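You operate a simulated robot arm through the tools that you are given. There is no shell and no other tool. Be economical: measure what you need, move in short steps, check, and stop when the job is done.

You are at the controls of a simulated two-armed robot. One attempt, no reset.

JOB
On the top of the blue bench, fold the blue cloth in half.
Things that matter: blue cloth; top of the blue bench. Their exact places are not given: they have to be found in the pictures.

Only the result counts: the job must be done as asked and must still hold three seconds after the hand-in. Knocking over, shifting, dropping, spilling or breaking anything else fails it. Flat cloth is picked up by pressing the open fingertips on it (5 to 10 N) and closing them slowly along it; thin cloth reads only 2 to 8 mm in the jaws.

ROBOT AND FRAMES
Two 7-joint arms with two-finger parallel grippers on one trunk, on a base that drives. Base frame: it is fixed to the floor where the robot stands at the start and does not move with it; the origin is under the middle of the robot, x ahead of it, y to its left, z up. Lengths are in mm, angles in rad, forces in N, time in s.
The left shoulder is at the start at [70, 188, 1165], the right one opposite. Places, roughly: top of the blue bench [600, 1000, 800]. Payload 3.91 kg a hand.
The tool frame of a hand sits at the grasp point between the pads (the TCP): z along the fingers, y along the line on which they close. The tips reach 30 mm beyond it. Largest opening 110 mm; finger width 20, thickness 10; the body of the gripper, 48 by 112 mm, starts 55 mm behind the TCP.
Orientation is that of the tool frame in the base frame, as [roll, pitch, yaw] about the fixed x, y, z axes, in that order (R = Rz(yaw) Ry(pitch) Rx(roll)). With the fingers straight down and closing along the base's y, the tool's x points along the base's -x, its y along +y and its z along -z.

CONTROLS
- The arms move only by the tool send_rows. It takes "left_moves", "right_moves" or both (then of equal length, played together; a hand with none holds still); each is a list of rows, each an object of numbers (a shift or turn left out is 0, a gripper value left out holds the last): "claw": the finger opening in mm, from 0 to 110; "dx", "dy", "dz": the shift along the tool's x, y, z in units of 20 mm (1.0 is 20 mm); "rx", "ry", "rz": the turn, a rotation vector about the tool's x, y, z in units of 8 degrees (1.0 is 8 degrees). In form: [{"claw": .., "dx": .., "dy": .., "dz": .., "rx": .., "ry": .., "rz": ..}, ...]. A call has 1 to 20 rows; each row shifts and turns the commanded pose from where the row before left it, along the tool's axes as they then stand. A call with a number of a shift or a turn outside -1 to 1 is refused whole. Each row takes 0.2 s and may step no farther than 50 mm and 0.15 rad from the row before; otherwise, or with a gripper value out of range, the whole call is refused. Where a pose cannot be reached the arm comes as near as it can. A force on the tool above 40 N (or 10 N above the force at the start of the call, whichever is more), or a blocked arm, ends the call early, and 0.2 s more pass. The fingers move at their own pace (about 72 mm/s each) and stop on an object; they squeeze with about 34 N. The grip force told is the motor's: it shows also when the fingers shut on nothing. Time passes only in rows, and 0.2 s behind the last, so rows that do not move let the fingers close. The reply holds the time, the measured pose of the TCP, the force on the tool along the base axes, the opening and the grip force, in the units named above and with some noise, with the torque about the TCP (base axes, N m) and any sound that the robot's microphone picked up.
- Cameras (640 x 400 px; columns grow to the right, rows downward): "scene" is now at [131.3, 12.1, 1378.5]; the picture's right is [0.15, -0.99, 0.00], its down [-0.70, -0.11, -0.71] and it looks along [0.70, 0.11, -0.71] (base axes); focal length 282 px, centre (320, 200). "left" rides on the left gripper at [72, -17, -103] in its tool frame; the picture's right is [0.23, 0.97, 0.00], its down [-0.76, 0.18, -0.62] and it looks along [-0.61, 0.14, 0.78] (tool axes); focal length 222 px, centre (320, 200). "right" rides on the right gripper at [72, 17, -103] in its tool frame; the picture's right is [-0.23, 0.97, 0.00], its down [-0.76, -0.18, -0.62] and it looks along [-0.61, -0.14, 0.78] (tool axes); focal length 222 px, centre (320, 200).
- grab_frame(camera): a new picture of that camera. It takes no simulated time.
- lift_body(by): slides the trunk up (or, below 0, down) by that many mm; the arms and the scene camera ride with it, the base frame stays. It gives what a move gives, with no picture.
- drive_base(legs): drives the robot by 1 to 6 legs, each [ahead, turn to the left] in mm and rad, along the robot's own axes; the way and the turn of a leg run together, so that a leg with both is an arc; at most 1500 mm and 3.142 rad a leg. The arms and the cameras ride along, it lands a little off, and it stops where it bumps. It gives what a move gives.
- turn_head(pan, tilt): turns the head with the scene camera to pan (to the left, within 1.501 rad either way) and tilt (down, from -0.506 to 1.204), counted from straight ahead of the robot. It gives what a move gives.
- measure_at(camera, pixels): for up to 12 pixels [column, row] of the newest picture of that camera ("zoom" is the newest enlarged one), the place [x, y, z] in the base frame of the surface seen there, good to about 2 mm. It takes no simulated time.
- enlarge(camera, box): a new picture of the part [left, top, right, bottom] of that camera's present view, enlarged. It takes no simulated time.
- job_done(): hands the job in; it is judged then, once.

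Go step by step. Measure first, check grasps and placings, and put right what went wrong. The budget is 80 turns and 70 pictures, counting those below and the enlarged ones. Unless the task says otherwise, let go and move clear before handing in, and close with one line.

The tools are called after "Emit:" as name(argument=value, ...) on one line, values as JSON. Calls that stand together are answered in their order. send_rows: Moves the arms, as the interface text tells. Its arguments: {"type":"object","properties":{"left_moves":{"type":"array"},"right_moves":{"type":"array"}},"required":[]} The other tools are called the same way: lift_body (by) slides the trunk up or down; drive_base (legs) drives the base; turn_head (pan, tilt) turns the head that bears the scene camera; grab_frame (camera) takes a picture; measure_at (camera, pixels) gives the place of the surface under pixels of a picture; enlarge (camera, box) takes an enlarged picture of a part of a camera's view; job_done () hands the job in.

At the start:

```text
t: 0.0
left_tool_pos: [604.1, 246.0, 1053.7]
left_tool_rot: [3.14, -0.003, -3.142]
left_wrist_force: [-0.2, 0.8, 0.5]
left_ft_torque: [0.01, -0.01, -0.01]
left_finger_gap: 109.9
left_finger_force: 0.1
right_tool_pos: [436.3, -137.2, 1143.1]
right_tool_rot: [-3.142, -0.001, -3.14]
right_wrist_force: [-0.7, -0.9, 0.7]
right_ft_torque: [-0.03, -0.01, -0.05]
right_finger_gap: 110.2
right_finger_force: 0.1
trunk travel left (down, up): [-675.0, 265.0]
robot x, y, heading: [0.5, 4.7, -0.004]
head pan, tilt: [0.15, 0.785]
```

scene: 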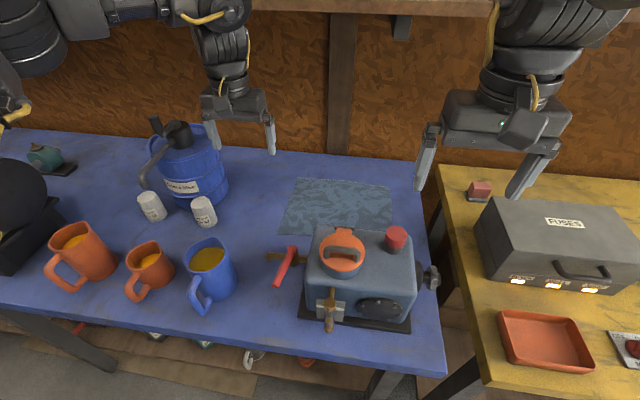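
right: 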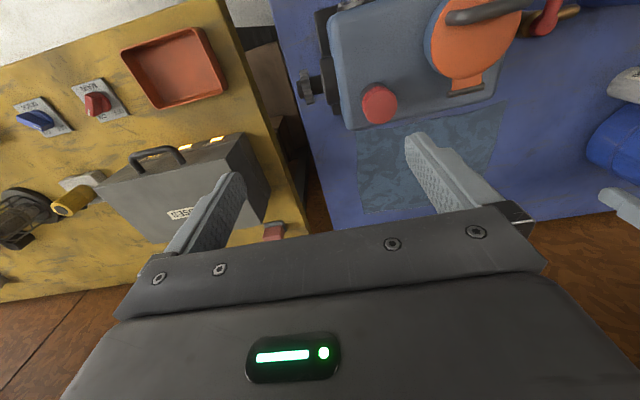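
left: 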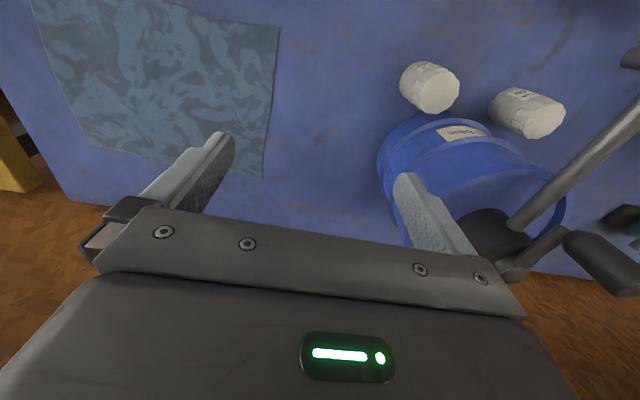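

The blue cloth lies in the scene picture around (335,207), behind the machine. I measure its corners and surroundings.

Emit:
enlarge(camera="scene", box=[240, 140, 460, 340])

Emit:
measure_at(camera="scene", pixels=[[298, 179], [391, 186], [279, 233], [392, 228], [335, 205], [345, 232], [395, 235], [430, 170], [283, 265], [270, 200], [340, 255], [205, 210]])

Emit:
measure_at(camera="left", pixels=[[38, 2], [280, 27], [264, 177], [90, 146], [140, 2]])

Emit:
measure_at(camera="right", pixels=[[358, 135], [505, 102], [490, 180], [366, 212], [380, 115], [430, 110], [510, 50]])

```text
2.00 times, centred on (350, 240) of scene
```

zoom: 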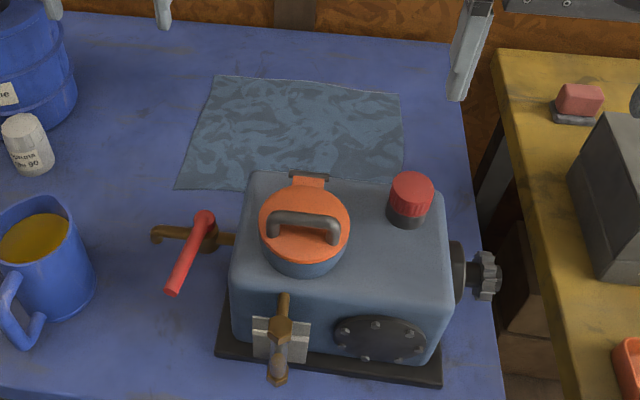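

```text
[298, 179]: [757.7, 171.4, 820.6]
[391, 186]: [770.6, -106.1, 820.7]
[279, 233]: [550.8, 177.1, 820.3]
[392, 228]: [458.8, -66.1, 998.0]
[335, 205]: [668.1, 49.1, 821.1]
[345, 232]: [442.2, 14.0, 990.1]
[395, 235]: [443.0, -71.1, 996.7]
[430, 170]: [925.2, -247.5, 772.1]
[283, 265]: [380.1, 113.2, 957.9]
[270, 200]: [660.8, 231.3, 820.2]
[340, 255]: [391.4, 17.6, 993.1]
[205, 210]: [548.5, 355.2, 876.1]
```

```text
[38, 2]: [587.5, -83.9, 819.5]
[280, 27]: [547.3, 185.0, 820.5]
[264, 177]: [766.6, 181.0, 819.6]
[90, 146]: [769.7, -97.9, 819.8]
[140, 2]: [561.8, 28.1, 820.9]
```

```text
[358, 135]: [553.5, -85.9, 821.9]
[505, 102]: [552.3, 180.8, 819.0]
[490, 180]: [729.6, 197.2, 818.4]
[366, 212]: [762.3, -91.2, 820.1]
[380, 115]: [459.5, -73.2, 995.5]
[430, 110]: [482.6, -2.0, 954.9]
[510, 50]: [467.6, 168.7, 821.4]
```

The cloth spans about x 550–768, y -100–183, at z 820; the machine stands right in front of its near edge. I check the clearances of the machine's back and the blue can before turning the hands.

Emit:
measure_at(camera="scene", pixels=[[178, 130], [155, 122], [228, 185], [215, 140], [315, 228], [380, 229], [413, 238], [240, 345], [400, 355], [411, 320], [428, 275], [350, 140]])

Emit:
measure_at(camera="right", pixels=[[350, 125], [400, 122], [440, 112], [490, 100], [345, 128], [315, 95], [485, 85], [460, 95]])

Emit:
measure_at(camera="left", pixels=[[385, 165], [400, 130], [430, 85], [460, 115], [485, 220], [520, 215], [300, 240]])

```text
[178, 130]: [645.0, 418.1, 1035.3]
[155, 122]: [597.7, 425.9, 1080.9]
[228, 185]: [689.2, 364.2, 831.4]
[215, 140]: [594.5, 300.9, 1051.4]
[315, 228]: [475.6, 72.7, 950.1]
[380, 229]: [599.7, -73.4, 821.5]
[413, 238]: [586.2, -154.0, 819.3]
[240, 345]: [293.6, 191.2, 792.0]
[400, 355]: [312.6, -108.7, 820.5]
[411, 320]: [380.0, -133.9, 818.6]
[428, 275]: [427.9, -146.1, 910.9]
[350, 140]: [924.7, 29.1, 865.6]
```

```text
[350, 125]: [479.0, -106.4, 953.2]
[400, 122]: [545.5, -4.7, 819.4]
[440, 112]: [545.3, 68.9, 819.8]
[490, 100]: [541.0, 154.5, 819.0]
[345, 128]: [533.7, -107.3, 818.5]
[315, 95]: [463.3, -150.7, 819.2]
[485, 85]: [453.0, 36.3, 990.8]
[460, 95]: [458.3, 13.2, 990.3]
```

```text
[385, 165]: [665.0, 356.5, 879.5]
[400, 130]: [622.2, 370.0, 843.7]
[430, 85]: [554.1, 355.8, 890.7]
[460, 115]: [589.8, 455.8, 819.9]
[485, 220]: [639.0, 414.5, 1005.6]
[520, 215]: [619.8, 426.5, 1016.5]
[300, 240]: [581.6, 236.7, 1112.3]
```

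The machine's back face is at x≈480, 175 mm tall, so I'll fold the far edge toward the near edge with hands turned 90° (closing along x, cameras inward). First I turn the hands up high.

Emit:
send_rows(left_moves=[{"dy": -1}, {"dy": -1}, {"dy": -1}, {"dy": -1}, {}, {}, {"rz": -0.9375}, {"rz": -0.9375}, {"rz": -0.9375}, {"rz": -0.9375}, {"rz": -0.9375}, {"rz": -0.9375}, {"rz": -0.9375}, {"rz": -0.9375}, {"rz": -0.9375}, {"rz": -0.9375}, {"rz": -0.9375}, {"rz": -0.9375}], right_moves=[{"dx": -1, "dy": 0.4}, {"dx": -1, "dy": 0.4}, {"dx": -1, "dy": 0.4}, {"dx": -1, "dy": 0.4}, {"dx": -1, "dy": 0.4}, {"dx": -1, "dy": 0.4}, {"rz": 0.9375}, {"rz": 0.9375}, {"rz": 0.9375}, {"rz": 0.9375}, {"rz": 0.9375}, {"rz": 0.9375}, {"rz": 0.9375}, {"rz": 0.9375}, {"rz": 0.9375}, {"rz": 0.9375}, {"rz": 0.9375}, {"rz": 0.9375}])

```text
t: 3.8
left_tool_pos: [660.0, 120.6, 1076.0]
left_tool_rot: [3.122, -0.015, -2.287]
left_wrist_force: [-0.5, -0.1, -0.8]
left_ft_torque: [0.01, -0.02, 0.03]
left_finger_gap: 110.1
left_finger_force: 0.0
left hand out of reach, approached as far as the arm can: row 10, 11, 12, 13, 14, 15, 16, 17, 18
right_tool_pos: [539.1, -76.5, 1139.4]
right_tool_rot: [-3.141, 0.0, 1.569]
right_wrist_force: [0.1, 0.2, -0.2]
right_ft_torque: [0.01, -0.04, -0.02]
right_finger_gap: 110.1
right_finger_force: 0.1
right hand out of reach, approached as far as the arm can: row 5, 6
trunk travel left (down, up): [-675.0, 265.0]
robot x, y, heading: [0.9, 0.7, -0.001]
head pan, tilt: [0.15, 0.785]
```

The left hand hit its reach limit (too high relative to the shoulder). I lower both and pull the left one nearer, then finish its turn.

Emit:
send_rows(left_moves=[{"dz": 1}, {"dz": 1}, {"dz": 1}, {"dz": 1}, {"dz": 1}, {"dz": 0.5}], right_moves=[{"dz": 1}, {"dz": 1}, {"dz": 1}, {"dz": 1}, {"dz": 1}, {"dz": 1}])

```text
t: 5.2
left_tool_pos: [671.8, 111.2, 974.7]
left_tool_rot: [3.119, -0.015, -2.286]
left_wrist_force: [-0.3, 0.4, 0.5]
left_ft_torque: [-0.02, 0.0, -0.01]
left_finger_gap: 110.0
left_finger_force: 0.1
left hand out of reach, approached as far as the arm can: row 1, 3, 4
right_tool_pos: [540.5, -77.0, 1017.5]
right_tool_rot: [3.141, -0.004, 1.571]
right_wrist_force: [0.7, -0.1, -0.2]
right_ft_torque: [0.04, 0.03, 0.0]
right_finger_gap: 109.7
right_finger_force: 0.1
trunk travel left (down, up): [-675.0, 265.0]
robot x, y, heading: [1.8, 0.2, 0.002]
head pan, tilt: [0.15, 0.785]
```

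Left yaw stalls at -2.29, target -1.57. I bring it nearer and try turning further.

Emit:
send_rows(left_moves=[{"dx": 0.4, "dy": 1}, {"dx": 0.4, "dy": 1}, {"dx": 0.4, "dy": 1}, {"dx": 0.4, "dy": 1}, {"dx": 0.4, "dy": 1}, {}, {"rz": -0.8}, {"rz": -0.8}, {"rz": -0.8}, {"rz": -0.8}, {"rz": -0.8}, {"rz": -0.8}])

Emit:
grab_frame(camera="scene")

```text
t: 7.8
left_tool_pos: [680.3, 112.4, 979.1]
left_tool_rot: [-3.133, -0.007, -2.209]
left_wrist_force: [-0.9, -0.1, 0.2]
left_ft_torque: [-0.01, 0.03, 0.0]
left_finger_gap: 110.2
left_finger_force: 0.0
left hand out of reach, approached as far as the arm can: row 1, 2, 3, 4, 5, 7, 8, 9, 10, 11, 12
right_tool_pos: [539.7, -77.7, 1017.0]
right_tool_rot: [3.141, 0.0, 1.571]
right_wrist_force: [-0.6, -0.3, -0.6]
right_ft_torque: [-0.03, -0.02, 0.06]
right_finger_gap: 110.0
right_finger_force: 0.1
trunk travel left (down, up): [-675.0, 265.0]
robot x, y, heading: [-2.9, -0.9, 0.002]
head pan, tilt: [0.15, 0.785]
```

```text
65 pictures are left
```

scene: 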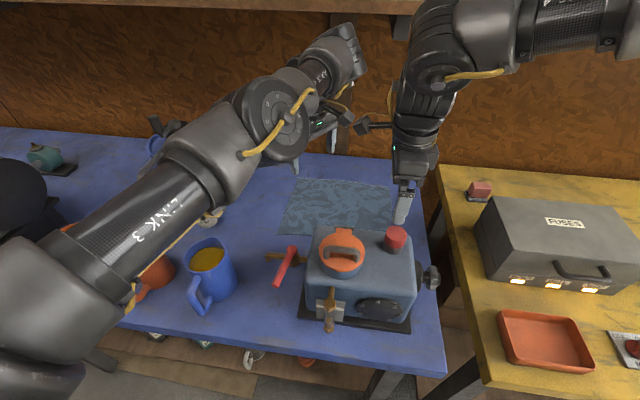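

The left arm is at a wrist limit in that direction. I turn it back and try the outward yaw instead.

Emit:
send_rows(left_moves=[{"rz": 0.95}, {"rz": 0.95}, {"rz": 0.95}, {"rz": 0.95}, {"rz": 0.95}, {"rz": 0.95}, {"rz": 0.95}, {}])

```text
t: 9.6
left_tool_pos: [677.3, 111.6, 982.7]
left_tool_rot: [-3.131, 0.003, -3.14]
left_wrist_force: [-0.1, -1.0, -0.1]
left_ft_torque: [0.01, 0.05, -0.01]
left_finger_gap: 110.0
left_finger_force: 0.1
right_tool_pos: [540.4, -77.2, 1018.4]
right_tool_rot: [3.14, 0.0, 1.572]
right_wrist_force: [0.7, 0.3, 0.2]
right_ft_torque: [-0.01, -0.02, 0.01]
right_finger_gap: 110.0
right_finger_force: 0.0
trunk travel left (down, up): [-675.0, 265.0]
robot x, y, heading: [0.3, 1.6, -0.002]
head pan, tilt: [0.15, 0.785]
```

Emit:
send_rows(left_moves=[{"dx": 1}, {"dx": 1}, {"dx": 1}, {"dx": 1, "dy": 1}, {"dx": 1, "dy": 1}, {"rz": 0.9375}, {"rz": 0.9375}, {"rz": 0.9375}, {"rz": 0.9375}, {"rz": 0.9375}, {"rz": 0.9375}, {"rz": 0.9375}, {"rz": 0.9375}, {"rz": 0.9375}, {"rz": 0.9375}, {"rz": 0.9375}, {"rz": 0.9375}])

Emit:
grab_frame(camera="scene")

```text
t: 13.2
left_tool_pos: [577.9, 151.4, 980.9]
left_tool_rot: [3.137, 0.01, 1.571]
left_wrist_force: [0.1, 0.4, 0.5]
left_ft_torque: [0.0, 0.01, -0.01]
left_finger_gap: 109.7
left_finger_force: 0.1
right_tool_pos: [539.9, -77.3, 1018.0]
right_tool_rot: [3.14, -0.001, 1.571]
right_wrist_force: [-0.2, 0.0, -0.6]
right_ft_torque: [-0.03, 0.0, 0.0]
right_finger_gap: 110.1
right_finger_force: 0.0
trunk travel left (down, up): [-675.0, 265.0]
robot x, y, heading: [3.4, -1.9, -0.004]
head pan, tilt: [0.15, 0.785]
```

```text
64 pictures are left
```

scene: 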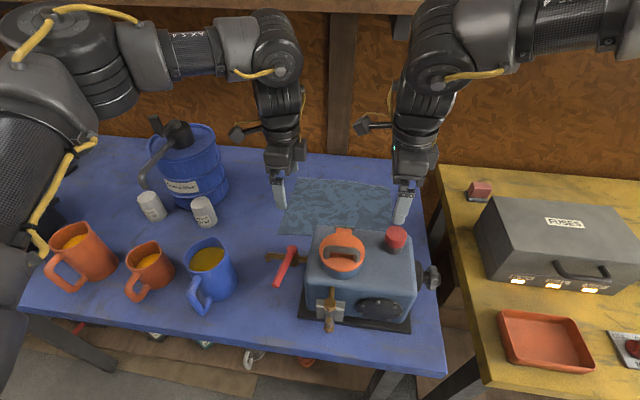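

Both hands now close along x (tool y = +x, tool x = +y). I move them above the far edge at x≈742 with the fingers narrowed to 36 mm, stopping 15 mm above the cloth.

Emit:
send_rows(left_moves=[{"claw": 36, "dy": 0.82, "dx": 0.04}, {"dy": 0.82, "dx": 0.04}, {"dy": 0.82, "dx": 0.04}, {"dy": 0.82, "dx": 0.04}, {"dy": 0.82, "dx": 0.04}, {"dy": 0.82, "dx": 0.04}, {"dy": 0.82, "dx": 0.04}, {"dy": 0.82, "dx": 0.04}, {"dy": 0.82, "dx": 0.04}, {"dy": 0.82, "dx": 0.04}, {"dz": 0.5}, {"dz": 1}, {"dz": 1}, {"dz": 1}, {"dz": 1}, {"dz": 1}, {"dz": 0.3}, {}], right_moves=[{"claw": 36, "dy": 1}, {"dy": 1}, {"dy": 1}, {"dy": 1}, {"dy": 1}, {"dy": 1}, {"dy": 1}, {"dy": 1}, {"dy": 1}, {"dy": 1, "dz": 0.65}, {"dy": 0.1, "dz": 1}, {"dz": 1}, {"dz": 1}, {"dz": 1}, {"dz": 1}, {"dz": 1}, {"dz": 1}, {}])

Emit:
grab_frame(camera="scene")

Emit:
grab_frame(camera="left")

Emit:
grab_frame(camera="right")

```text
t: 17.0
left_tool_pos: [702.8, 155.8, 863.9]
left_tool_rot: [3.136, 0.011, 1.575]
left_wrist_force: [0.2, 0.8, -0.2]
left_ft_torque: [-0.02, 0.01, 0.01]
left_finger_gap: 36.1
left_finger_force: 0.0
left hand out of reach, approached as far as the arm can: row 8, 9, 10
right_tool_pos: [683.0, -68.6, 865.9]
right_tool_rot: [-3.141, 0.002, 1.571]
right_wrist_force: [0.2, -0.3, 1.0]
right_ft_torque: [0.0, 0.0, -0.02]
right_finger_gap: 36.0
right_finger_force: 0.1
right hand out of reach, approached as far as the arm can: row 8, 9, 10
trunk travel left (down, up): [-675.0, 265.0]
robot x, y, heading: [0.2, 2.6, 0.005]
head pan, tilt: [0.15, 0.785]
```

```text
63 pictures are left
```

scene: 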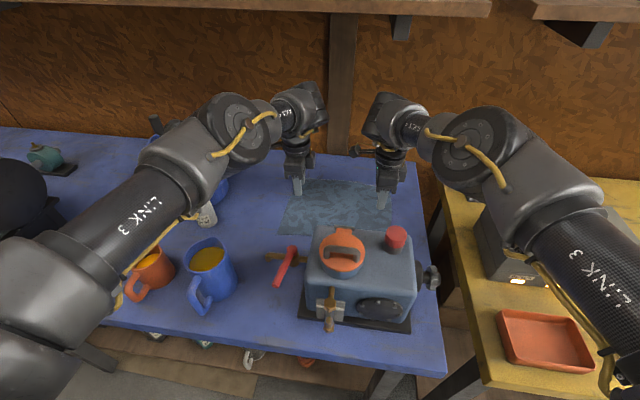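

```text
62 pictures are left
```

left: 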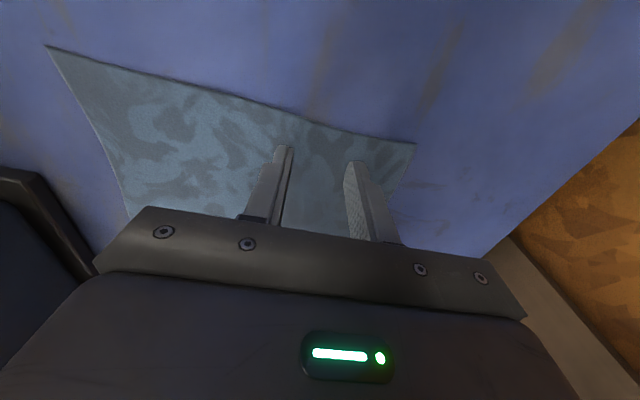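

```text
61 pictures are left
```

right: 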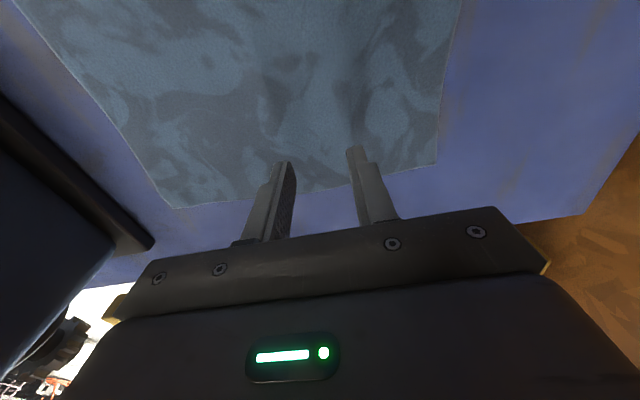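

Near the bench the reach may be longer. I measure the far corners from both hands and push on in +x.

Emit:
measure_at(camera="right", pixels=[[435, 164], [177, 205], [458, 10], [300, 189]])

Emit:
measure_at(camera="left", pixels=[[412, 145], [50, 50], [330, 126], [400, 190]])

Emit:
send_rows(left_moves=[{"dy": 0.7, "dz": -0.2}, {"dy": 0.7}, {"dy": 0.6}, {}], right_moves=[{"dy": 1, "dz": -0.2}, {"dy": 1}, {"dy": 1}, {}])

```text
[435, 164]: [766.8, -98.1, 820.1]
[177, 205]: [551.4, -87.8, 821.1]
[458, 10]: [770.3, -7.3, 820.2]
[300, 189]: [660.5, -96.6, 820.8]
```

```text
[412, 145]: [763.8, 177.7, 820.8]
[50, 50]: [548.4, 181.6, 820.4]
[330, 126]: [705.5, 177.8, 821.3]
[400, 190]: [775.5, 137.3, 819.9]
```

```text
t: 18.0
left_tool_pos: [706.1, 152.7, 866.7]
left_tool_rot: [3.139, 0.013, 1.575]
left_wrist_force: [-1.2, 0.3, -0.7]
left_ft_torque: [-0.03, -0.03, -0.02]
left_finger_gap: 36.0
left_finger_force: 0.1
left hand out of reach, approached as far as the arm can: row 1, 2, 3
right_tool_pos: [682.0, -68.8, 867.0]
right_tool_rot: [-3.14, -0.001, 1.571]
right_wrist_force: [-0.3, 0.9, 0.5]
right_ft_torque: [0.02, 0.0, -0.01]
right_finger_gap: 36.3
right_finger_force: 0.1
right hand out of reach, approached as far as the arm can: row 1, 2, 3
trunk travel left (down, up): [-675.0, 265.0]
robot x, y, heading: [2.1, -1.8, -0.0]
head pan, tilt: [0.15, 0.785]
```

Reach ends at x≈690–705; I need about 50 mm more. I look down to see how much room the base has in front of the bench.

Emit:
turn_head(pan=0, tilt=1.2)

Emit:
grab_frame(camera="scene")

```text
t: 18.9
left_tool_pos: [705.4, 153.6, 866.5]
left_tool_rot: [3.138, 0.014, 1.573]
left_wrist_force: [-0.3, -0.4, -0.7]
left_ft_torque: [0.03, 0.0, -0.03]
left_finger_gap: 35.9
left_finger_force: 0.0
right_tool_pos: [680.9, -68.0, 867.1]
right_tool_rot: [-3.141, 0.0, 1.572]
right_wrist_force: [-0.6, -0.2, -0.3]
right_ft_torque: [-0.02, -0.01, -0.02]
right_finger_gap: 36.2
right_finger_force: 0.0
trunk travel left (down, up): [-675.0, 265.0]
robot x, y, heading: [1.7, 2.0, 0.005]
head pan, tilt: [0.0, 1.201]
```

```text
60 pictures are left
```

scene: 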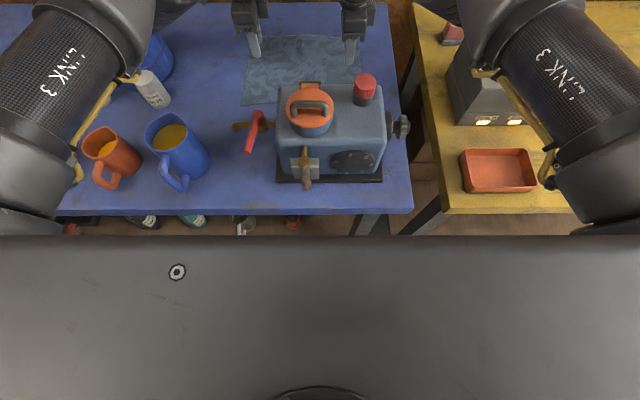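

Emit:
measure_at(camera="scene", pixels=[[320, 240], [320, 212], [320, 300], [320, 228], [220, 225], [330, 393]])

```text
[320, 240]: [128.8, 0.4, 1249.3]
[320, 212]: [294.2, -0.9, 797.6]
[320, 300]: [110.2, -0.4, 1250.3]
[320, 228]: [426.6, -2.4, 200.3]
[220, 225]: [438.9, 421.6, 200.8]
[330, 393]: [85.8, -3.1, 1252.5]
```

The trunk has 160 mm to the bench edge. I drive 60 mm ahead, hands riding along just above the cloth.

Emit:
drive_base(legs=[[60, 0]])

Emit:
grab_frame(camera="scene")

```text
t: 19.9
left_tool_pos: [766.4, 152.5, 871.8]
left_tool_rot: [3.131, 0.01, 1.571]
left_wrist_force: [0.1, -0.7, -0.1]
left_ft_torque: [0.02, 0.08, 0.0]
left_finger_gap: 36.2
left_finger_force: 0.0
right_tool_pos: [741.5, -67.7, 873.1]
right_tool_rot: [3.13, 0.0, 1.573]
right_wrist_force: [0.7, 0.4, -0.3]
right_ft_torque: [0.0, 0.1, -0.02]
right_finger_gap: 35.8
right_finger_force: 0.0
trunk travel left (down, up): [-675.0, 265.0]
robot x, y, heading: [59.4, -0.3, -0.004]
head pan, tilt: [0.0, 1.201]
```

```text
59 pictures are left
```

scene: 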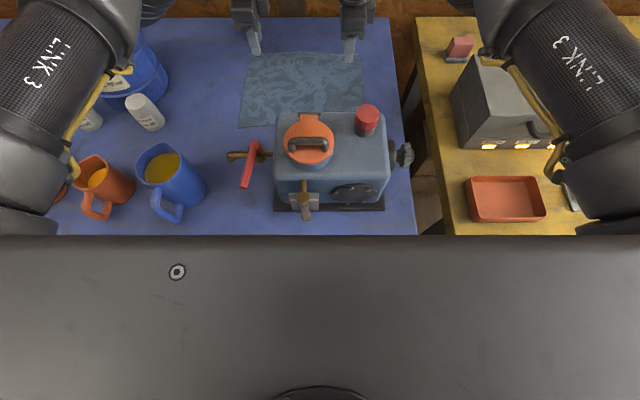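

It went through without a bump. I set both hands at x≈742 and over the corners.

Emit:
send_rows(left_moves=[{"dy": -0.6, "dx": 0.2}, {"dy": -0.6, "dx": 0.2}, {}], right_moves=[{"dx": -0.25}, {"dx": -0.25}, {}])

Emit:
grab_frame(camera="left")

Emit:
grab_frame(camera="right")

```text
t: 20.6
left_tool_pos: [738.5, 159.6, 872.5]
left_tool_rot: [3.129, 0.011, 1.571]
left_wrist_force: [0.8, -1.0, 0.5]
left_ft_torque: [0.03, -0.02, 0.0]
left_finger_gap: 36.1
left_finger_force: 0.0
right_tool_pos: [737.9, -77.3, 874.4]
right_tool_rot: [3.129, -0.002, 1.571]
right_wrist_force: [0.1, -0.2, -0.3]
right_ft_torque: [0.0, -0.01, -0.04]
right_finger_gap: 35.9
right_finger_force: 0.2
trunk travel left (down, up): [-675.0, 265.0]
robot x, y, heading: [59.2, 5.2, 0.0]
head pan, tilt: [0.0, 1.201]
```

```text
58 pictures are left
```

left: 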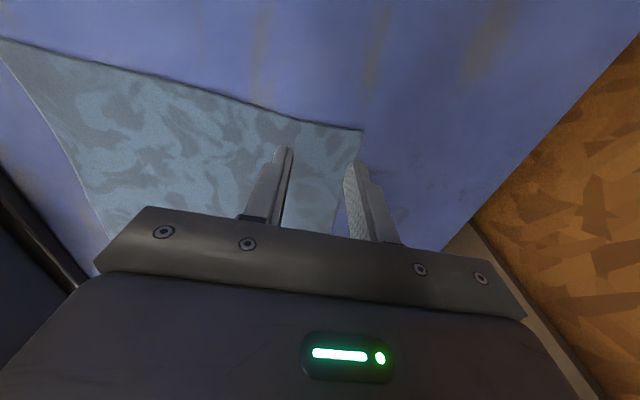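

```text
57 pictures are left
```

right: 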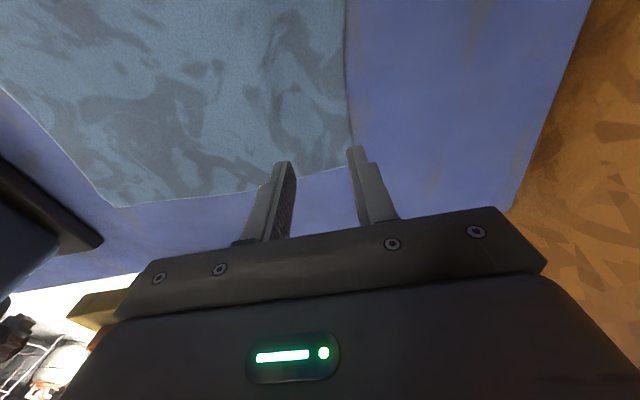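

The outer fingers project just inside the far edge (left col 349 vs edge 355; right col 350 at the edge). I nudge the right hand inward 5 mm and descend toward contact.

Emit:
send_rows(left_moves=[{"dz": 0.3, "dy": -0.1}, {"dz": 0.3}, {"dz": 0.2}, {"dz": 0.15}, {}], right_moves=[{"dz": 0.4, "dy": -0.25}, {"dz": 0.3}, {"dz": 0.2}, {"dz": 0.15}, {}])

```text
t: 21.9
left_tool_pos: [738.6, 160.1, 854.3]
left_tool_rot: [3.128, 0.012, 1.57]
left_wrist_force: [0.8, 0.3, 0.1]
left_ft_torque: [0.05, 0.0, -0.03]
left_finger_gap: 36.1
left_finger_force: 0.0
right_tool_pos: [734.2, -76.2, 853.4]
right_tool_rot: [3.13, 0.0, 1.573]
right_wrist_force: [-0.3, 0.1, 0.0]
right_ft_torque: [-0.02, 0.02, -0.01]
right_finger_gap: 36.0
right_finger_force: 0.0
trunk travel left (down, up): [-675.0, 265.0]
robot x, y, heading: [61.7, -1.4, -0.002]
head pan, tilt: [0.0, 1.201]
```

Emit:
send_rows(left_moves=[{"dz": 0.1}, {"dz": 0.1}, {}], right_moves=[{"dz": 0.1}, {"dz": 0.07}, {}])

```text
t: 22.6
left_tool_pos: [737.6, 159.6, 852.1]
left_tool_rot: [3.127, 0.012, 1.571]
left_wrist_force: [1.3, 0.2, 2.5]
left_ft_torque: [0.04, 0.06, 0.01]
left_finger_gap: 35.7
left_finger_force: 0.0
right_tool_pos: [734.6, -76.9, 851.5]
right_tool_rot: [3.128, -0.001, 1.573]
right_wrist_force: [0.0, -0.2, 7.5]
right_ft_torque: [0.0, 0.14, -0.01]
right_finger_gap: 35.6
right_finger_force: 0.1
trunk travel left (down, up): [-675.0, 265.0]
robot x, y, heading: [59.9, 1.1, 0.006]
head pan, tilt: [0.0, 1.201]
```

Right presses at 7.5 N, left at 2.5 N. I add a little on the left, then close both slowly.

Emit:
send_rows(left_moves=[{"dz": 0.07}, {}, {"claw": 33}, {"claw": 30}, {"claw": 27}, {"claw": 24}, {"claw": 21}, {"claw": 18}, {"claw": 15}, {"claw": 12}, {"claw": 9}, {"claw": 6}, {"claw": 3}, {"claw": 0}, {}, {}], right_moves=[{}, {}, {"claw": 33}, {"claw": 30}, {"claw": 27}, {"claw": 24}, {"claw": 21}, {"claw": 18}, {"claw": 15}, {"claw": 12}, {"claw": 9}, {"claw": 6}, {"claw": 3}, {"claw": 0}, {}, {}])

Emit:
grab_frame(camera="left")

Emit:
grab_frame(camera="right")

```text
t: 26.1
left_tool_pos: [735.5, 157.5, 852.2]
left_tool_rot: [3.127, 0.013, 1.57]
left_wrist_force: [-3.6, -0.3, 22.1]
left_ft_torque: [0.15, 0.21, 0.02]
left_finger_gap: 2.3
left_finger_force: 34.1
right_tool_pos: [732.7, -76.9, 851.6]
right_tool_rot: [3.125, 0.0, 1.573]
right_wrist_force: [-0.3, -0.6, -0.3]
right_ft_torque: [0.01, 0.0, -0.03]
right_finger_gap: 0.0
right_finger_force: 34.3
trunk travel left (down, up): [-675.0, 265.0]
robot x, y, heading: [57.3, -2.3, -0.006]
head pan, tilt: [0.0, 1.201]
```

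```text
56 pictures are left
```

left: 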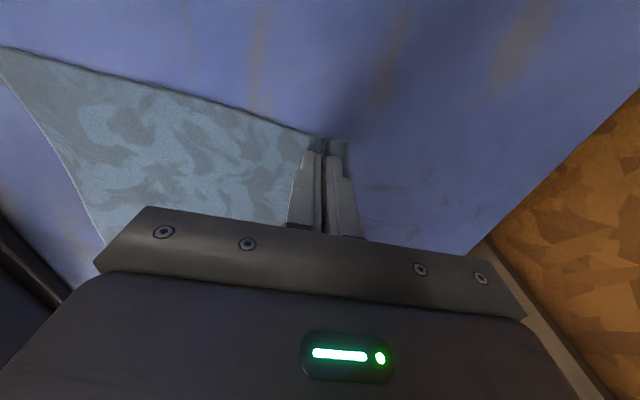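

```text
55 pictures are left
```

right: 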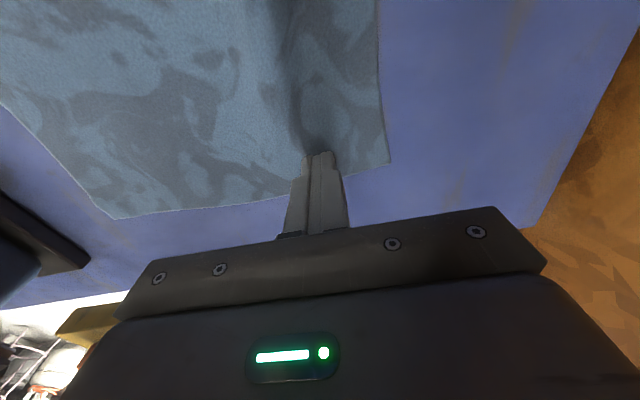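

The left holds cloth (2.3 mm), the right closed empty. I open and raise the right, relieve the left's pressure slightly, and re-measure.

Emit:
send_rows(left_moves=[{"dz": -0.1}, {"dz": -0.1}, {}, {}], right_moves=[{"dz": -0.5}, {"dz": -0.5, "claw": 36}, {}, {}])

Emit:
grab_frame(camera="right")

```text
t: 27.1
left_tool_pos: [737.7, 157.8, 852.4]
left_tool_rot: [3.129, 0.012, 1.571]
left_wrist_force: [-0.6, -0.1, -0.4]
left_ft_torque: [-0.01, -0.04, 0.02]
left_finger_gap: 2.0
left_finger_force: 34.3
right_tool_pos: [733.2, -78.4, 870.1]
right_tool_rot: [3.128, 0.0, 1.571]
right_wrist_force: [0.5, 1.0, -0.5]
right_ft_torque: [0.03, 0.01, -0.02]
right_finger_gap: 36.0
right_finger_force: 0.1
trunk travel left (down, up): [-675.0, 265.0]
robot x, y, heading: [63.5, -1.0, -0.001]
head pan, tilt: [0.0, 1.201]
```

```text
54 pictures are left
```

right: 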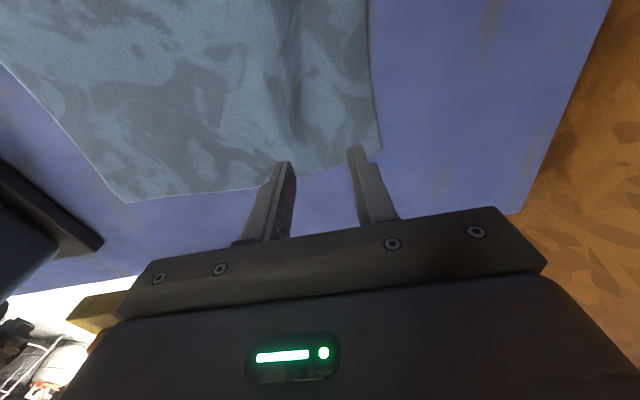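

Emit:
measure_at(camera="right", pixels=[[379, 148], [372, 80], [128, 202], [240, 190], [290, 100], [270, 60], [325, 160], [340, 80]])

```text
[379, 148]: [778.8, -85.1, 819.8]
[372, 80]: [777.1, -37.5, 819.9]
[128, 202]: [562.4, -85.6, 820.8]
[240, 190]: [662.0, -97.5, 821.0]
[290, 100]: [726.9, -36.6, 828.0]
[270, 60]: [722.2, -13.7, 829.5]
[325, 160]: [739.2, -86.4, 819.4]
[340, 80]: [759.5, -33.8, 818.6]
```

The cloth's right edge has shifted in to y≈-86 and there's a small ridge at x≈725. I move to y≈-62, x≈740 and press again.

Emit:
send_rows(right_moves=[{"dx": 0.8, "dy": 0.35}, {"dz": 0.4}, {"dz": 0.3}, {"dz": 0.15}, {"dz": 0.08}, {}])

```text
t: 28.4
left_tool_pos: [738.3, 158.7, 853.6]
left_tool_rot: [3.13, 0.011, 1.572]
left_wrist_force: [0.0, 0.4, 0.3]
left_ft_torque: [0.01, -0.01, -0.03]
left_finger_gap: 2.0
left_finger_force: 33.9
right_tool_pos: [740.5, -61.9, 851.7]
right_tool_rot: [3.131, -0.002, 1.573]
right_wrist_force: [0.1, 0.3, 0.4]
right_ft_torque: [-0.01, 0.02, 0.0]
right_finger_gap: 36.2
right_finger_force: 0.0
trunk travel left (down, up): [-675.0, 265.0]
robot x, y, heading: [60.2, 1.9, -0.006]
head pan, tilt: [0.0, 1.201]
```

Emit:
send_rows(right_moves=[{"dz": 0.12}, {"dz": 0.06}, {}])

```text
t: 29.2
left_tool_pos: [737.6, 159.2, 854.9]
left_tool_rot: [3.128, 0.014, 1.572]
left_wrist_force: [-1.7, 0.0, 0.3]
left_ft_torque: [0.01, 0.0, 0.0]
left_finger_gap: 1.8
left_finger_force: 34.5
right_tool_pos: [741.8, -62.1, 852.4]
right_tool_rot: [3.124, -0.002, 1.573]
right_wrist_force: [1.4, 1.2, 18.5]
right_ft_torque: [0.03, 0.41, 0.03]
right_finger_gap: 34.6
right_finger_force: 0.1
trunk travel left (down, up): [-675.0, 265.0]
robot x, y, heading: [61.9, 3.1, 0.003]
head pan, tilt: [0.0, 1.201]
```

18 N, borne by the inner finger only (torque). I back off slightly and tilt 1° so both tips bear, then check.

Emit:
send_rows(right_moves=[{"dz": -0.08, "rx": 0.15}, {}, {}])

```text
t: 30.1
left_tool_pos: [736.7, 158.7, 854.7]
left_tool_rot: [3.126, 0.013, 1.57]
left_wrist_force: [0.0, -0.1, 0.6]
left_ft_torque: [-0.02, 0.01, -0.04]
left_finger_gap: 2.0
left_finger_force: 34.0
right_tool_pos: [737.6, -61.5, 850.8]
right_tool_rot: [-3.135, 0.0, 1.571]
right_wrist_force: [-2.9, -0.9, 16.1]
right_ft_torque: [0.03, -0.32, 0.0]
right_finger_gap: 34.8
right_finger_force: 0.0
trunk travel left (down, up): [-675.0, 265.0]
robot x, y, heading: [60.0, -1.6, 0.0]
head pan, tilt: [0.0, 1.201]
```

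Emit:
send_rows(right_moves=[{"dz": -0.05, "rx": -0.08}, {}, {"claw": 33}, {"claw": 30}, {"claw": 27}, {"claw": 24}, {"claw": 21}, {"claw": 18}, {"claw": 15}, {"claw": 12}, {"claw": 9}, {"claw": 6}, {"claw": 3}, {"claw": 0}, {}, {}])

Emit:
grab_frame(camera="right")

```text
t: 33.5
left_tool_pos: [737.6, 159.1, 853.7]
left_tool_rot: [3.128, 0.012, 1.57]
left_wrist_force: [0.1, -0.2, 0.2]
left_ft_torque: [-0.02, 0.0, 0.01]
left_finger_gap: 1.9
left_finger_force: 34.0
right_tool_pos: [740.3, -61.3, 851.0]
right_tool_rot: [3.139, 0.002, 1.573]
right_wrist_force: [-1.2, 0.6, 7.7]
right_ft_torque: [-0.01, 0.02, -0.04]
right_finger_gap: 1.9
right_finger_force: 33.8
trunk travel left (down, up): [-675.0, 265.0]
robot x, y, heading: [60.8, 0.5, -0.002]
head pan, tilt: [0.0, 1.201]
```

```text
53 pictures are left
```

right: 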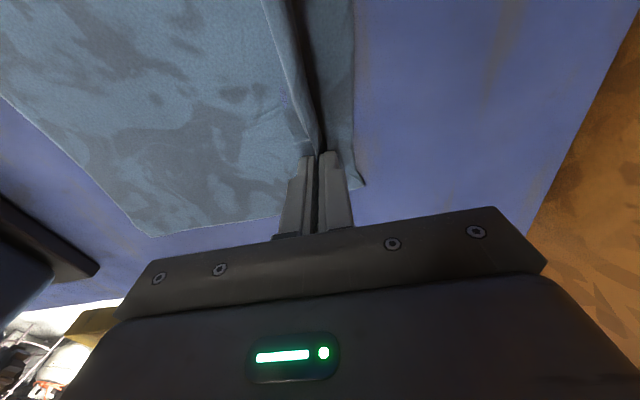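

Both hands hold cloth (1.9 mm each). I lift both together with a slight move toward the fold line and check.

Emit:
send_rows(left_moves=[{"dz": -0.5, "dy": -0.1}, {"dz": -0.5, "dy": -0.15}, {"dz": -0.5, "dy": -0.25}, {"dz": -0.5, "dy": -0.3}, {"dz": -0.5, "dy": -0.4}, {"dz": -0.5, "dy": -0.5}, {}], right_moves=[{"dz": -0.5, "dy": -0.1}, {"dz": -0.5, "dy": -0.15}, {"dz": -0.5, "dy": -0.25}, {"dz": -0.5, "dy": -0.3}, {"dz": -0.5, "dy": -0.4}, {"dz": -0.5, "dy": -0.5}, {}])

Emit:
grab_frame(camera="scene")

Emit:
grab_frame(camera="left")

Emit:
grab_frame(camera="right")

```text
t: 35.0
left_tool_pos: [702.0, 161.7, 912.7]
left_tool_rot: [3.128, 0.012, 1.572]
left_wrist_force: [1.3, -1.3, 0.0]
left_ft_torque: [0.01, 0.02, 0.0]
left_finger_gap: 1.9
left_finger_force: 33.9
right_tool_pos: [707.7, -60.8, 910.8]
right_tool_rot: [3.139, -0.001, 1.573]
right_wrist_force: [0.1, -0.3, 0.7]
right_ft_torque: [0.02, 0.0, -0.02]
right_finger_gap: 1.6
right_finger_force: 33.6
trunk travel left (down, up): [-675.0, 265.0]
robot x, y, heading: [60.6, 1.9, 0.005]
head pan, tilt: [0.0, 1.201]
```

```text
52 pictures are left
```

scene: 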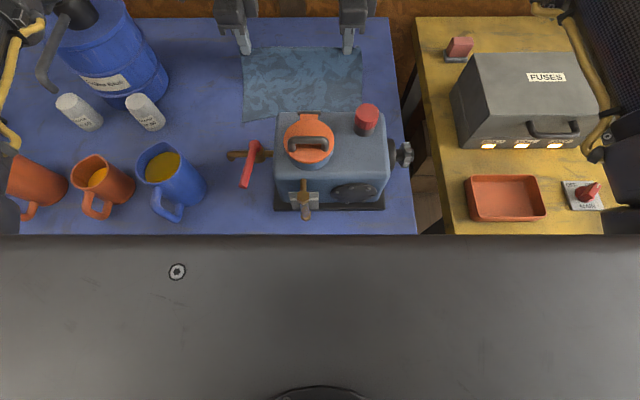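

```text
51 pictures are left
```

left: 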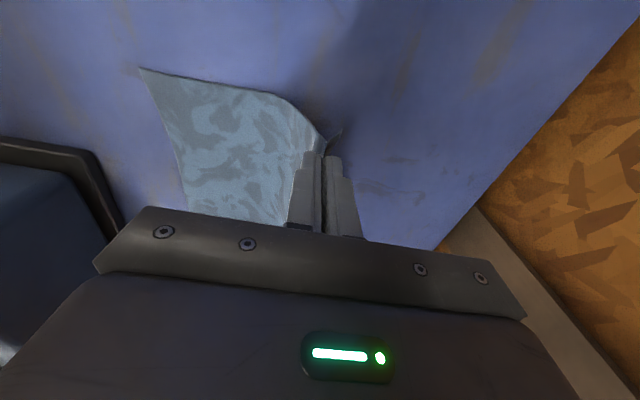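

```text
50 pictures are left
```

right: 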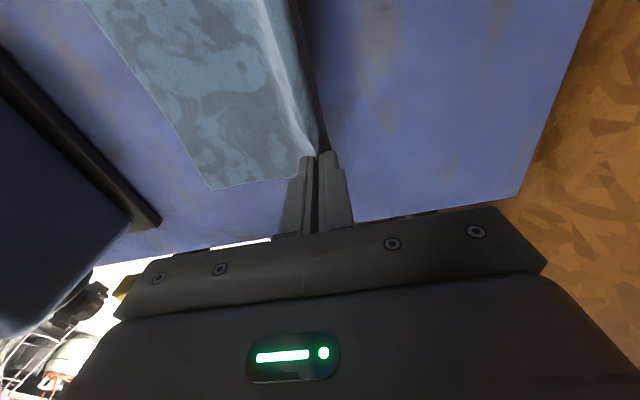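

Both corners come up nicely. I measure where the near edge lies now.

Emit:
measure_at(camera="left", pixels=[[146, 75], [180, 160], [190, 210], [230, 86], [270, 96], [325, 145]])

Emit:
measure_at(camera="right", pixels=[[208, 186], [150, 90], [100, 15], [270, 176], [305, 150], [250, 130]])

```text
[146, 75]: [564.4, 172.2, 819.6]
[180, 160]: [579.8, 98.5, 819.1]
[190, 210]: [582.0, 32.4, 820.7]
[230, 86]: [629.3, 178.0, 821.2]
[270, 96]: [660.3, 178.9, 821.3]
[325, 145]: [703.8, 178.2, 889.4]
```

```text
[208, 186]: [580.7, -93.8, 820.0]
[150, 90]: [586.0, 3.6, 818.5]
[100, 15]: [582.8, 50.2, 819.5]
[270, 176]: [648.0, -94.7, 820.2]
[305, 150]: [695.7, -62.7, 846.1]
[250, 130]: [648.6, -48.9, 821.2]
```

The near edge now lies at x≈564 (left) to 581 (right). I carry both hands over in an arc toward x≈585/610 with the tips ending about 45 mm above the bench.

Emit:
send_rows(left_moves=[{"dz": -0.3, "dy": -0.7}, {"dz": -0.2, "dy": -0.8}, {"dy": -0.8}, {"dz": 0.2, "dy": -0.8}, {"dz": 0.5, "dy": -0.8}, {"dz": 0.6, "dy": -0.8}, {"dz": 0.6, "dy": -0.7}, {"dz": 0.4, "dy": -0.5}, {}], right_moves=[{"dz": -0.2, "dy": -0.6}, {"dz": -0.1, "dy": -0.6}, {"dy": -0.6}, {"dz": 0.2, "dy": -0.6}, {"dz": 0.5, "dy": -0.7}, {"dz": 0.5, "dy": -0.7}, {"dz": 0.5, "dy": -0.6}, {"dz": 0.3, "dy": -0.5}, {}])

Emit:
turn_head(pan=0.1, tilt=0.95)

Emit:
enlarge(camera="scene", box=[200, 60, 440, 210])

Emit:
grab_frame(camera="left")

Emit:
grab_frame(camera="right")

```text
t: 37.0
left_tool_pos: [585.6, 160.5, 874.8]
left_tool_rot: [3.129, 0.01, 1.57]
left_wrist_force: [0.0, -0.1, -0.1]
left_ft_torque: [-0.02, 0.02, 0.01]
left_finger_gap: 2.1
left_finger_force: 34.3
right_tool_pos: [609.6, -60.1, 876.1]
right_tool_rot: [3.14, 0.0, 1.574]
right_wrist_force: [-0.9, 0.9, -0.2]
right_ft_torque: [0.01, -0.02, 0.02]
right_finger_gap: 2.0
right_finger_force: 34.2
trunk travel left (down, up): [-675.0, 265.0]
robot x, y, heading: [59.2, -0.1, 0.001]
head pan, tilt: [0.0, 1.201]
```

```text
t: 37.8
left_tool_pos: [585.7, 160.3, 875.3]
left_tool_rot: [3.129, 0.01, 1.573]
left_wrist_force: [0.0, -0.4, 1.3]
left_ft_torque: [0.0, 0.01, -0.01]
left_finger_gap: 2.0
left_finger_force: 34.0
right_tool_pos: [610.0, -59.3, 875.8]
right_tool_rot: [3.14, -0.001, 1.573]
right_wrist_force: [-0.2, 0.1, -1.0]
right_ft_torque: [0.0, -0.01, -0.03]
right_finger_gap: 1.8
right_finger_force: 33.9
trunk travel left (down, up): [-675.0, 265.0]
robot x, y, heading: [60.0, -4.3, 0.003]
head pan, tilt: [0.099, 0.949]
```

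```text
2.67 times, centred on (320, 135) of scene
```

zoom: 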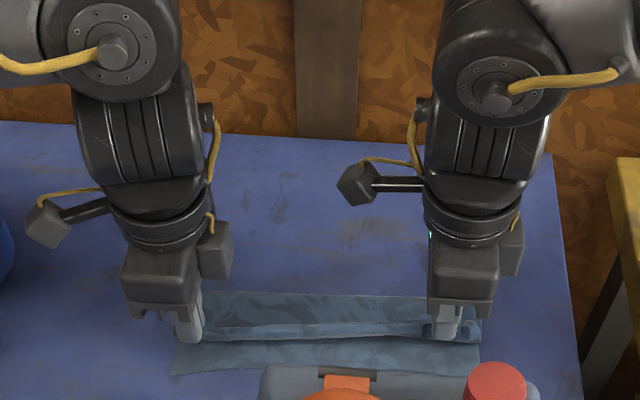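

```text
48 pictures are left
```

left: 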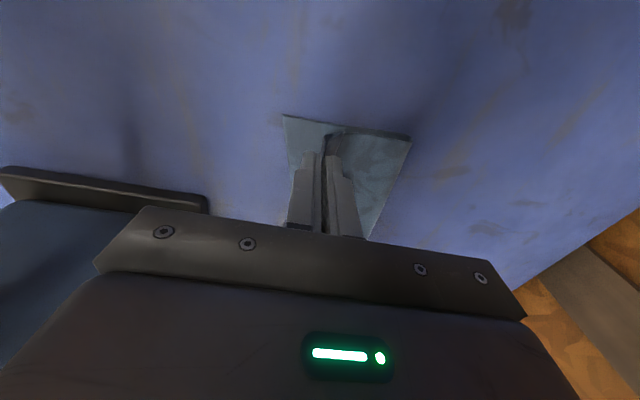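

```text
47 pictures are left
```

right: 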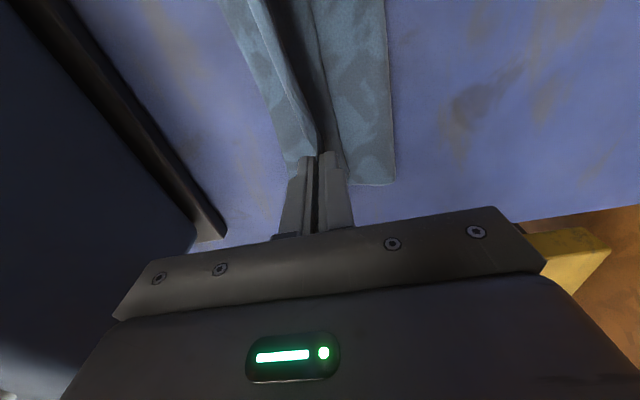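

Both have come over; the fold is forming around the pixels (410,138) left and (390,180) right. I measure fold line, near edge and the held edge.

Emit:
measure_at(camera="left", pixels=[[286, 119], [407, 140], [375, 215], [325, 148], [342, 140], [290, 160]])

Emit:
measure_at(camera="right", pixels=[[392, 178], [385, 40], [292, 172], [240, 50], [360, 175], [300, 90], [275, 30]])

Emit:
measure_at(camera="zoom", pixels=[[180, 370], [300, 365], [400, 360], [470, 355], [300, 330], [300, 298], [400, 298], [300, 342]])

```text
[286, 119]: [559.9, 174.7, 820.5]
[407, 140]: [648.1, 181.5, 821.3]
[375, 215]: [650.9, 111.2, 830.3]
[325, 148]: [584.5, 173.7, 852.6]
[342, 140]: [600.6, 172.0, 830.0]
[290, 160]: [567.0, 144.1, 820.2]
```

```text
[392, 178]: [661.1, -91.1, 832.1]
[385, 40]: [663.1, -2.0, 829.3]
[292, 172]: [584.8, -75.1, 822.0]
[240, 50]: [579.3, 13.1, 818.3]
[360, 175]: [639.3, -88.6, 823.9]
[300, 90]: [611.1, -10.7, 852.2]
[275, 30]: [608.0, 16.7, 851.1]
```

```text
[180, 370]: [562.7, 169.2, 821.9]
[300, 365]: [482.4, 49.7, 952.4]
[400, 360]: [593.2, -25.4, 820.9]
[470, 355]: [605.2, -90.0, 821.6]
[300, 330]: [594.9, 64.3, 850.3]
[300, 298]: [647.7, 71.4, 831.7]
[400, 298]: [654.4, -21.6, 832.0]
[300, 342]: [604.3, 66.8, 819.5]
```

The fold lies ~20 mm short (bottom layer ~85 vs 109 needed). I move the held edge +x by ~23/27 mm while lowering, so the fold rolls out, then look.

Emit:
send_rows(left_moves=[{"dy": 0.3, "dz": 0.25}, {"dy": 0.3, "dz": 0.25}, {"dy": 0.3, "dz": 0.2}, {"dy": 0.25, "dz": 0.1}, {}], right_moves=[{"dy": 0.35, "dz": 0.25}, {"dy": 0.35, "dz": 0.25}, {"dy": 0.35, "dz": 0.2}, {"dy": 0.3, "dz": 0.1}, {}])

Emit:
grab_frame(camera="left")

Emit:
grab_frame(camera="right")

```text
t: 39.0
left_tool_pos: [610.0, 161.6, 858.5]
left_tool_rot: [3.13, 0.012, 1.569]
left_wrist_force: [0.3, -1.1, 0.3]
left_ft_torque: [-0.04, 0.04, 0.02]
left_finger_gap: 1.9
left_finger_force: 33.7
right_tool_pos: [636.4, -59.0, 860.4]
right_tool_rot: [3.137, -0.001, 1.573]
right_wrist_force: [0.2, -0.2, -0.4]
right_ft_torque: [0.01, 0.01, 0.0]
right_finger_gap: 1.5
right_finger_force: 34.0
trunk travel left (down, up): [-675.0, 265.0]
robot x, y, heading: [59.4, -0.0, -0.001]
head pan, tilt: [0.099, 0.949]
```

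```text
46 pictures are left
```

left: 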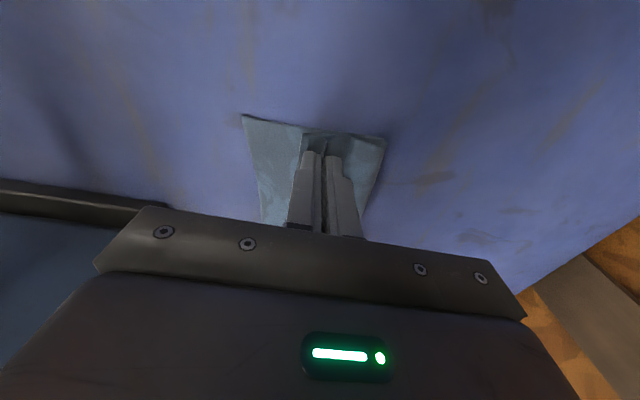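

```text
45 pictures are left
```

right: 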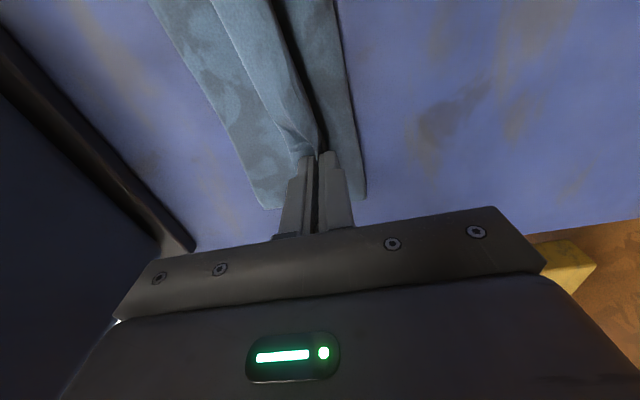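

Emit:
measure_at(camera="left", pixels=[[243, 116], [381, 142], [303, 135], [325, 140]])

Emit:
measure_at(camera="right", pixels=[[363, 190], [350, 100], [262, 205], [200, 80], [250, 50], [335, 175]])

Emit:
send_rows(left_moves=[{"claw": 8}, {"claw": 14}, {"dz": -0.3}, {"dz": -0.5}, {"dz": -1}, {"dz": -1}, {"dz": -1}, {"dz": -1}, {"dz": -1}, {}], right_moves=[{"claw": 8}, {"claw": 14}, {"dz": -0.3}, {"dz": -0.5}, {"dz": -1}, {"dz": -1}, {"dz": -1}, {"dz": -1}, {"dz": -1}, {}])

Emit:
grab_frame(camera="left")

Emit:
grab_frame(camera="right")

Emit:
enlarge(camera="scene", box=[200, 100, 440, 250])

```text
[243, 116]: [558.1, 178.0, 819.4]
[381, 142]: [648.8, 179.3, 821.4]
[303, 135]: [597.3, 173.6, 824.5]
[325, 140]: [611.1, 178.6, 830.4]
```

```text
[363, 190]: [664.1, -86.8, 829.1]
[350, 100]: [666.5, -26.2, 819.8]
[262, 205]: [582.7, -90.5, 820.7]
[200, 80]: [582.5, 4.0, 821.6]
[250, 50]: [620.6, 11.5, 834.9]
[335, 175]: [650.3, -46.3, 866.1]
```

```text
t: 41.2
left_tool_pos: [609.5, 158.2, 973.2]
left_tool_rot: [3.129, 0.012, 1.57]
left_wrist_force: [-0.9, 0.4, -0.5]
left_ft_torque: [0.01, 0.02, 0.05]
left_finger_gap: 14.0
left_finger_force: 0.0
right_tool_pos: [634.9, -59.4, 975.8]
right_tool_rot: [-3.141, -0.001, 1.573]
right_wrist_force: [-0.2, 0.2, 0.3]
right_ft_torque: [-0.02, 0.02, -0.02]
right_finger_gap: 14.1
right_finger_force: 0.0
trunk travel left (down, up): [-675.0, 265.0]
robot x, y, heading: [60.2, 1.8, 0.005]
head pan, tilt: [0.099, 0.949]
```

```text
44 pictures are left
```

left: 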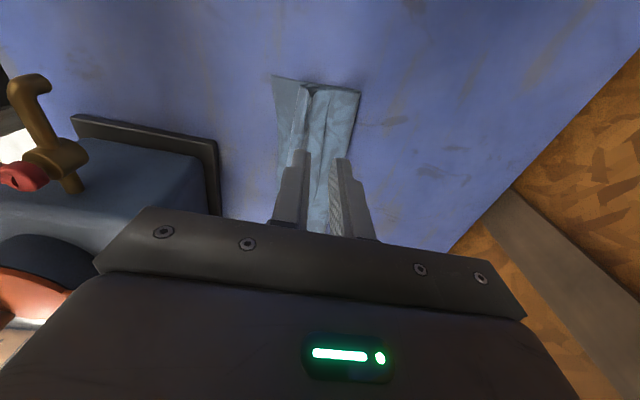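

```text
43 pictures are left
```

right: 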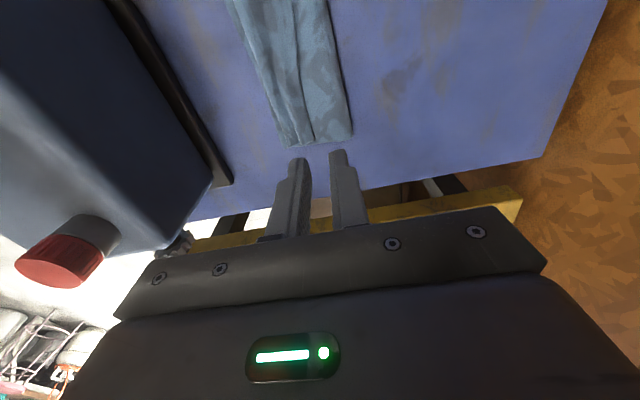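

```text
2.67 times, centred on (320, 175) of scene
```

zoom: 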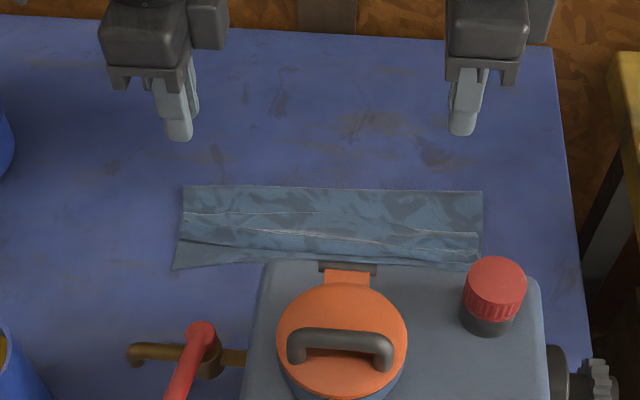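

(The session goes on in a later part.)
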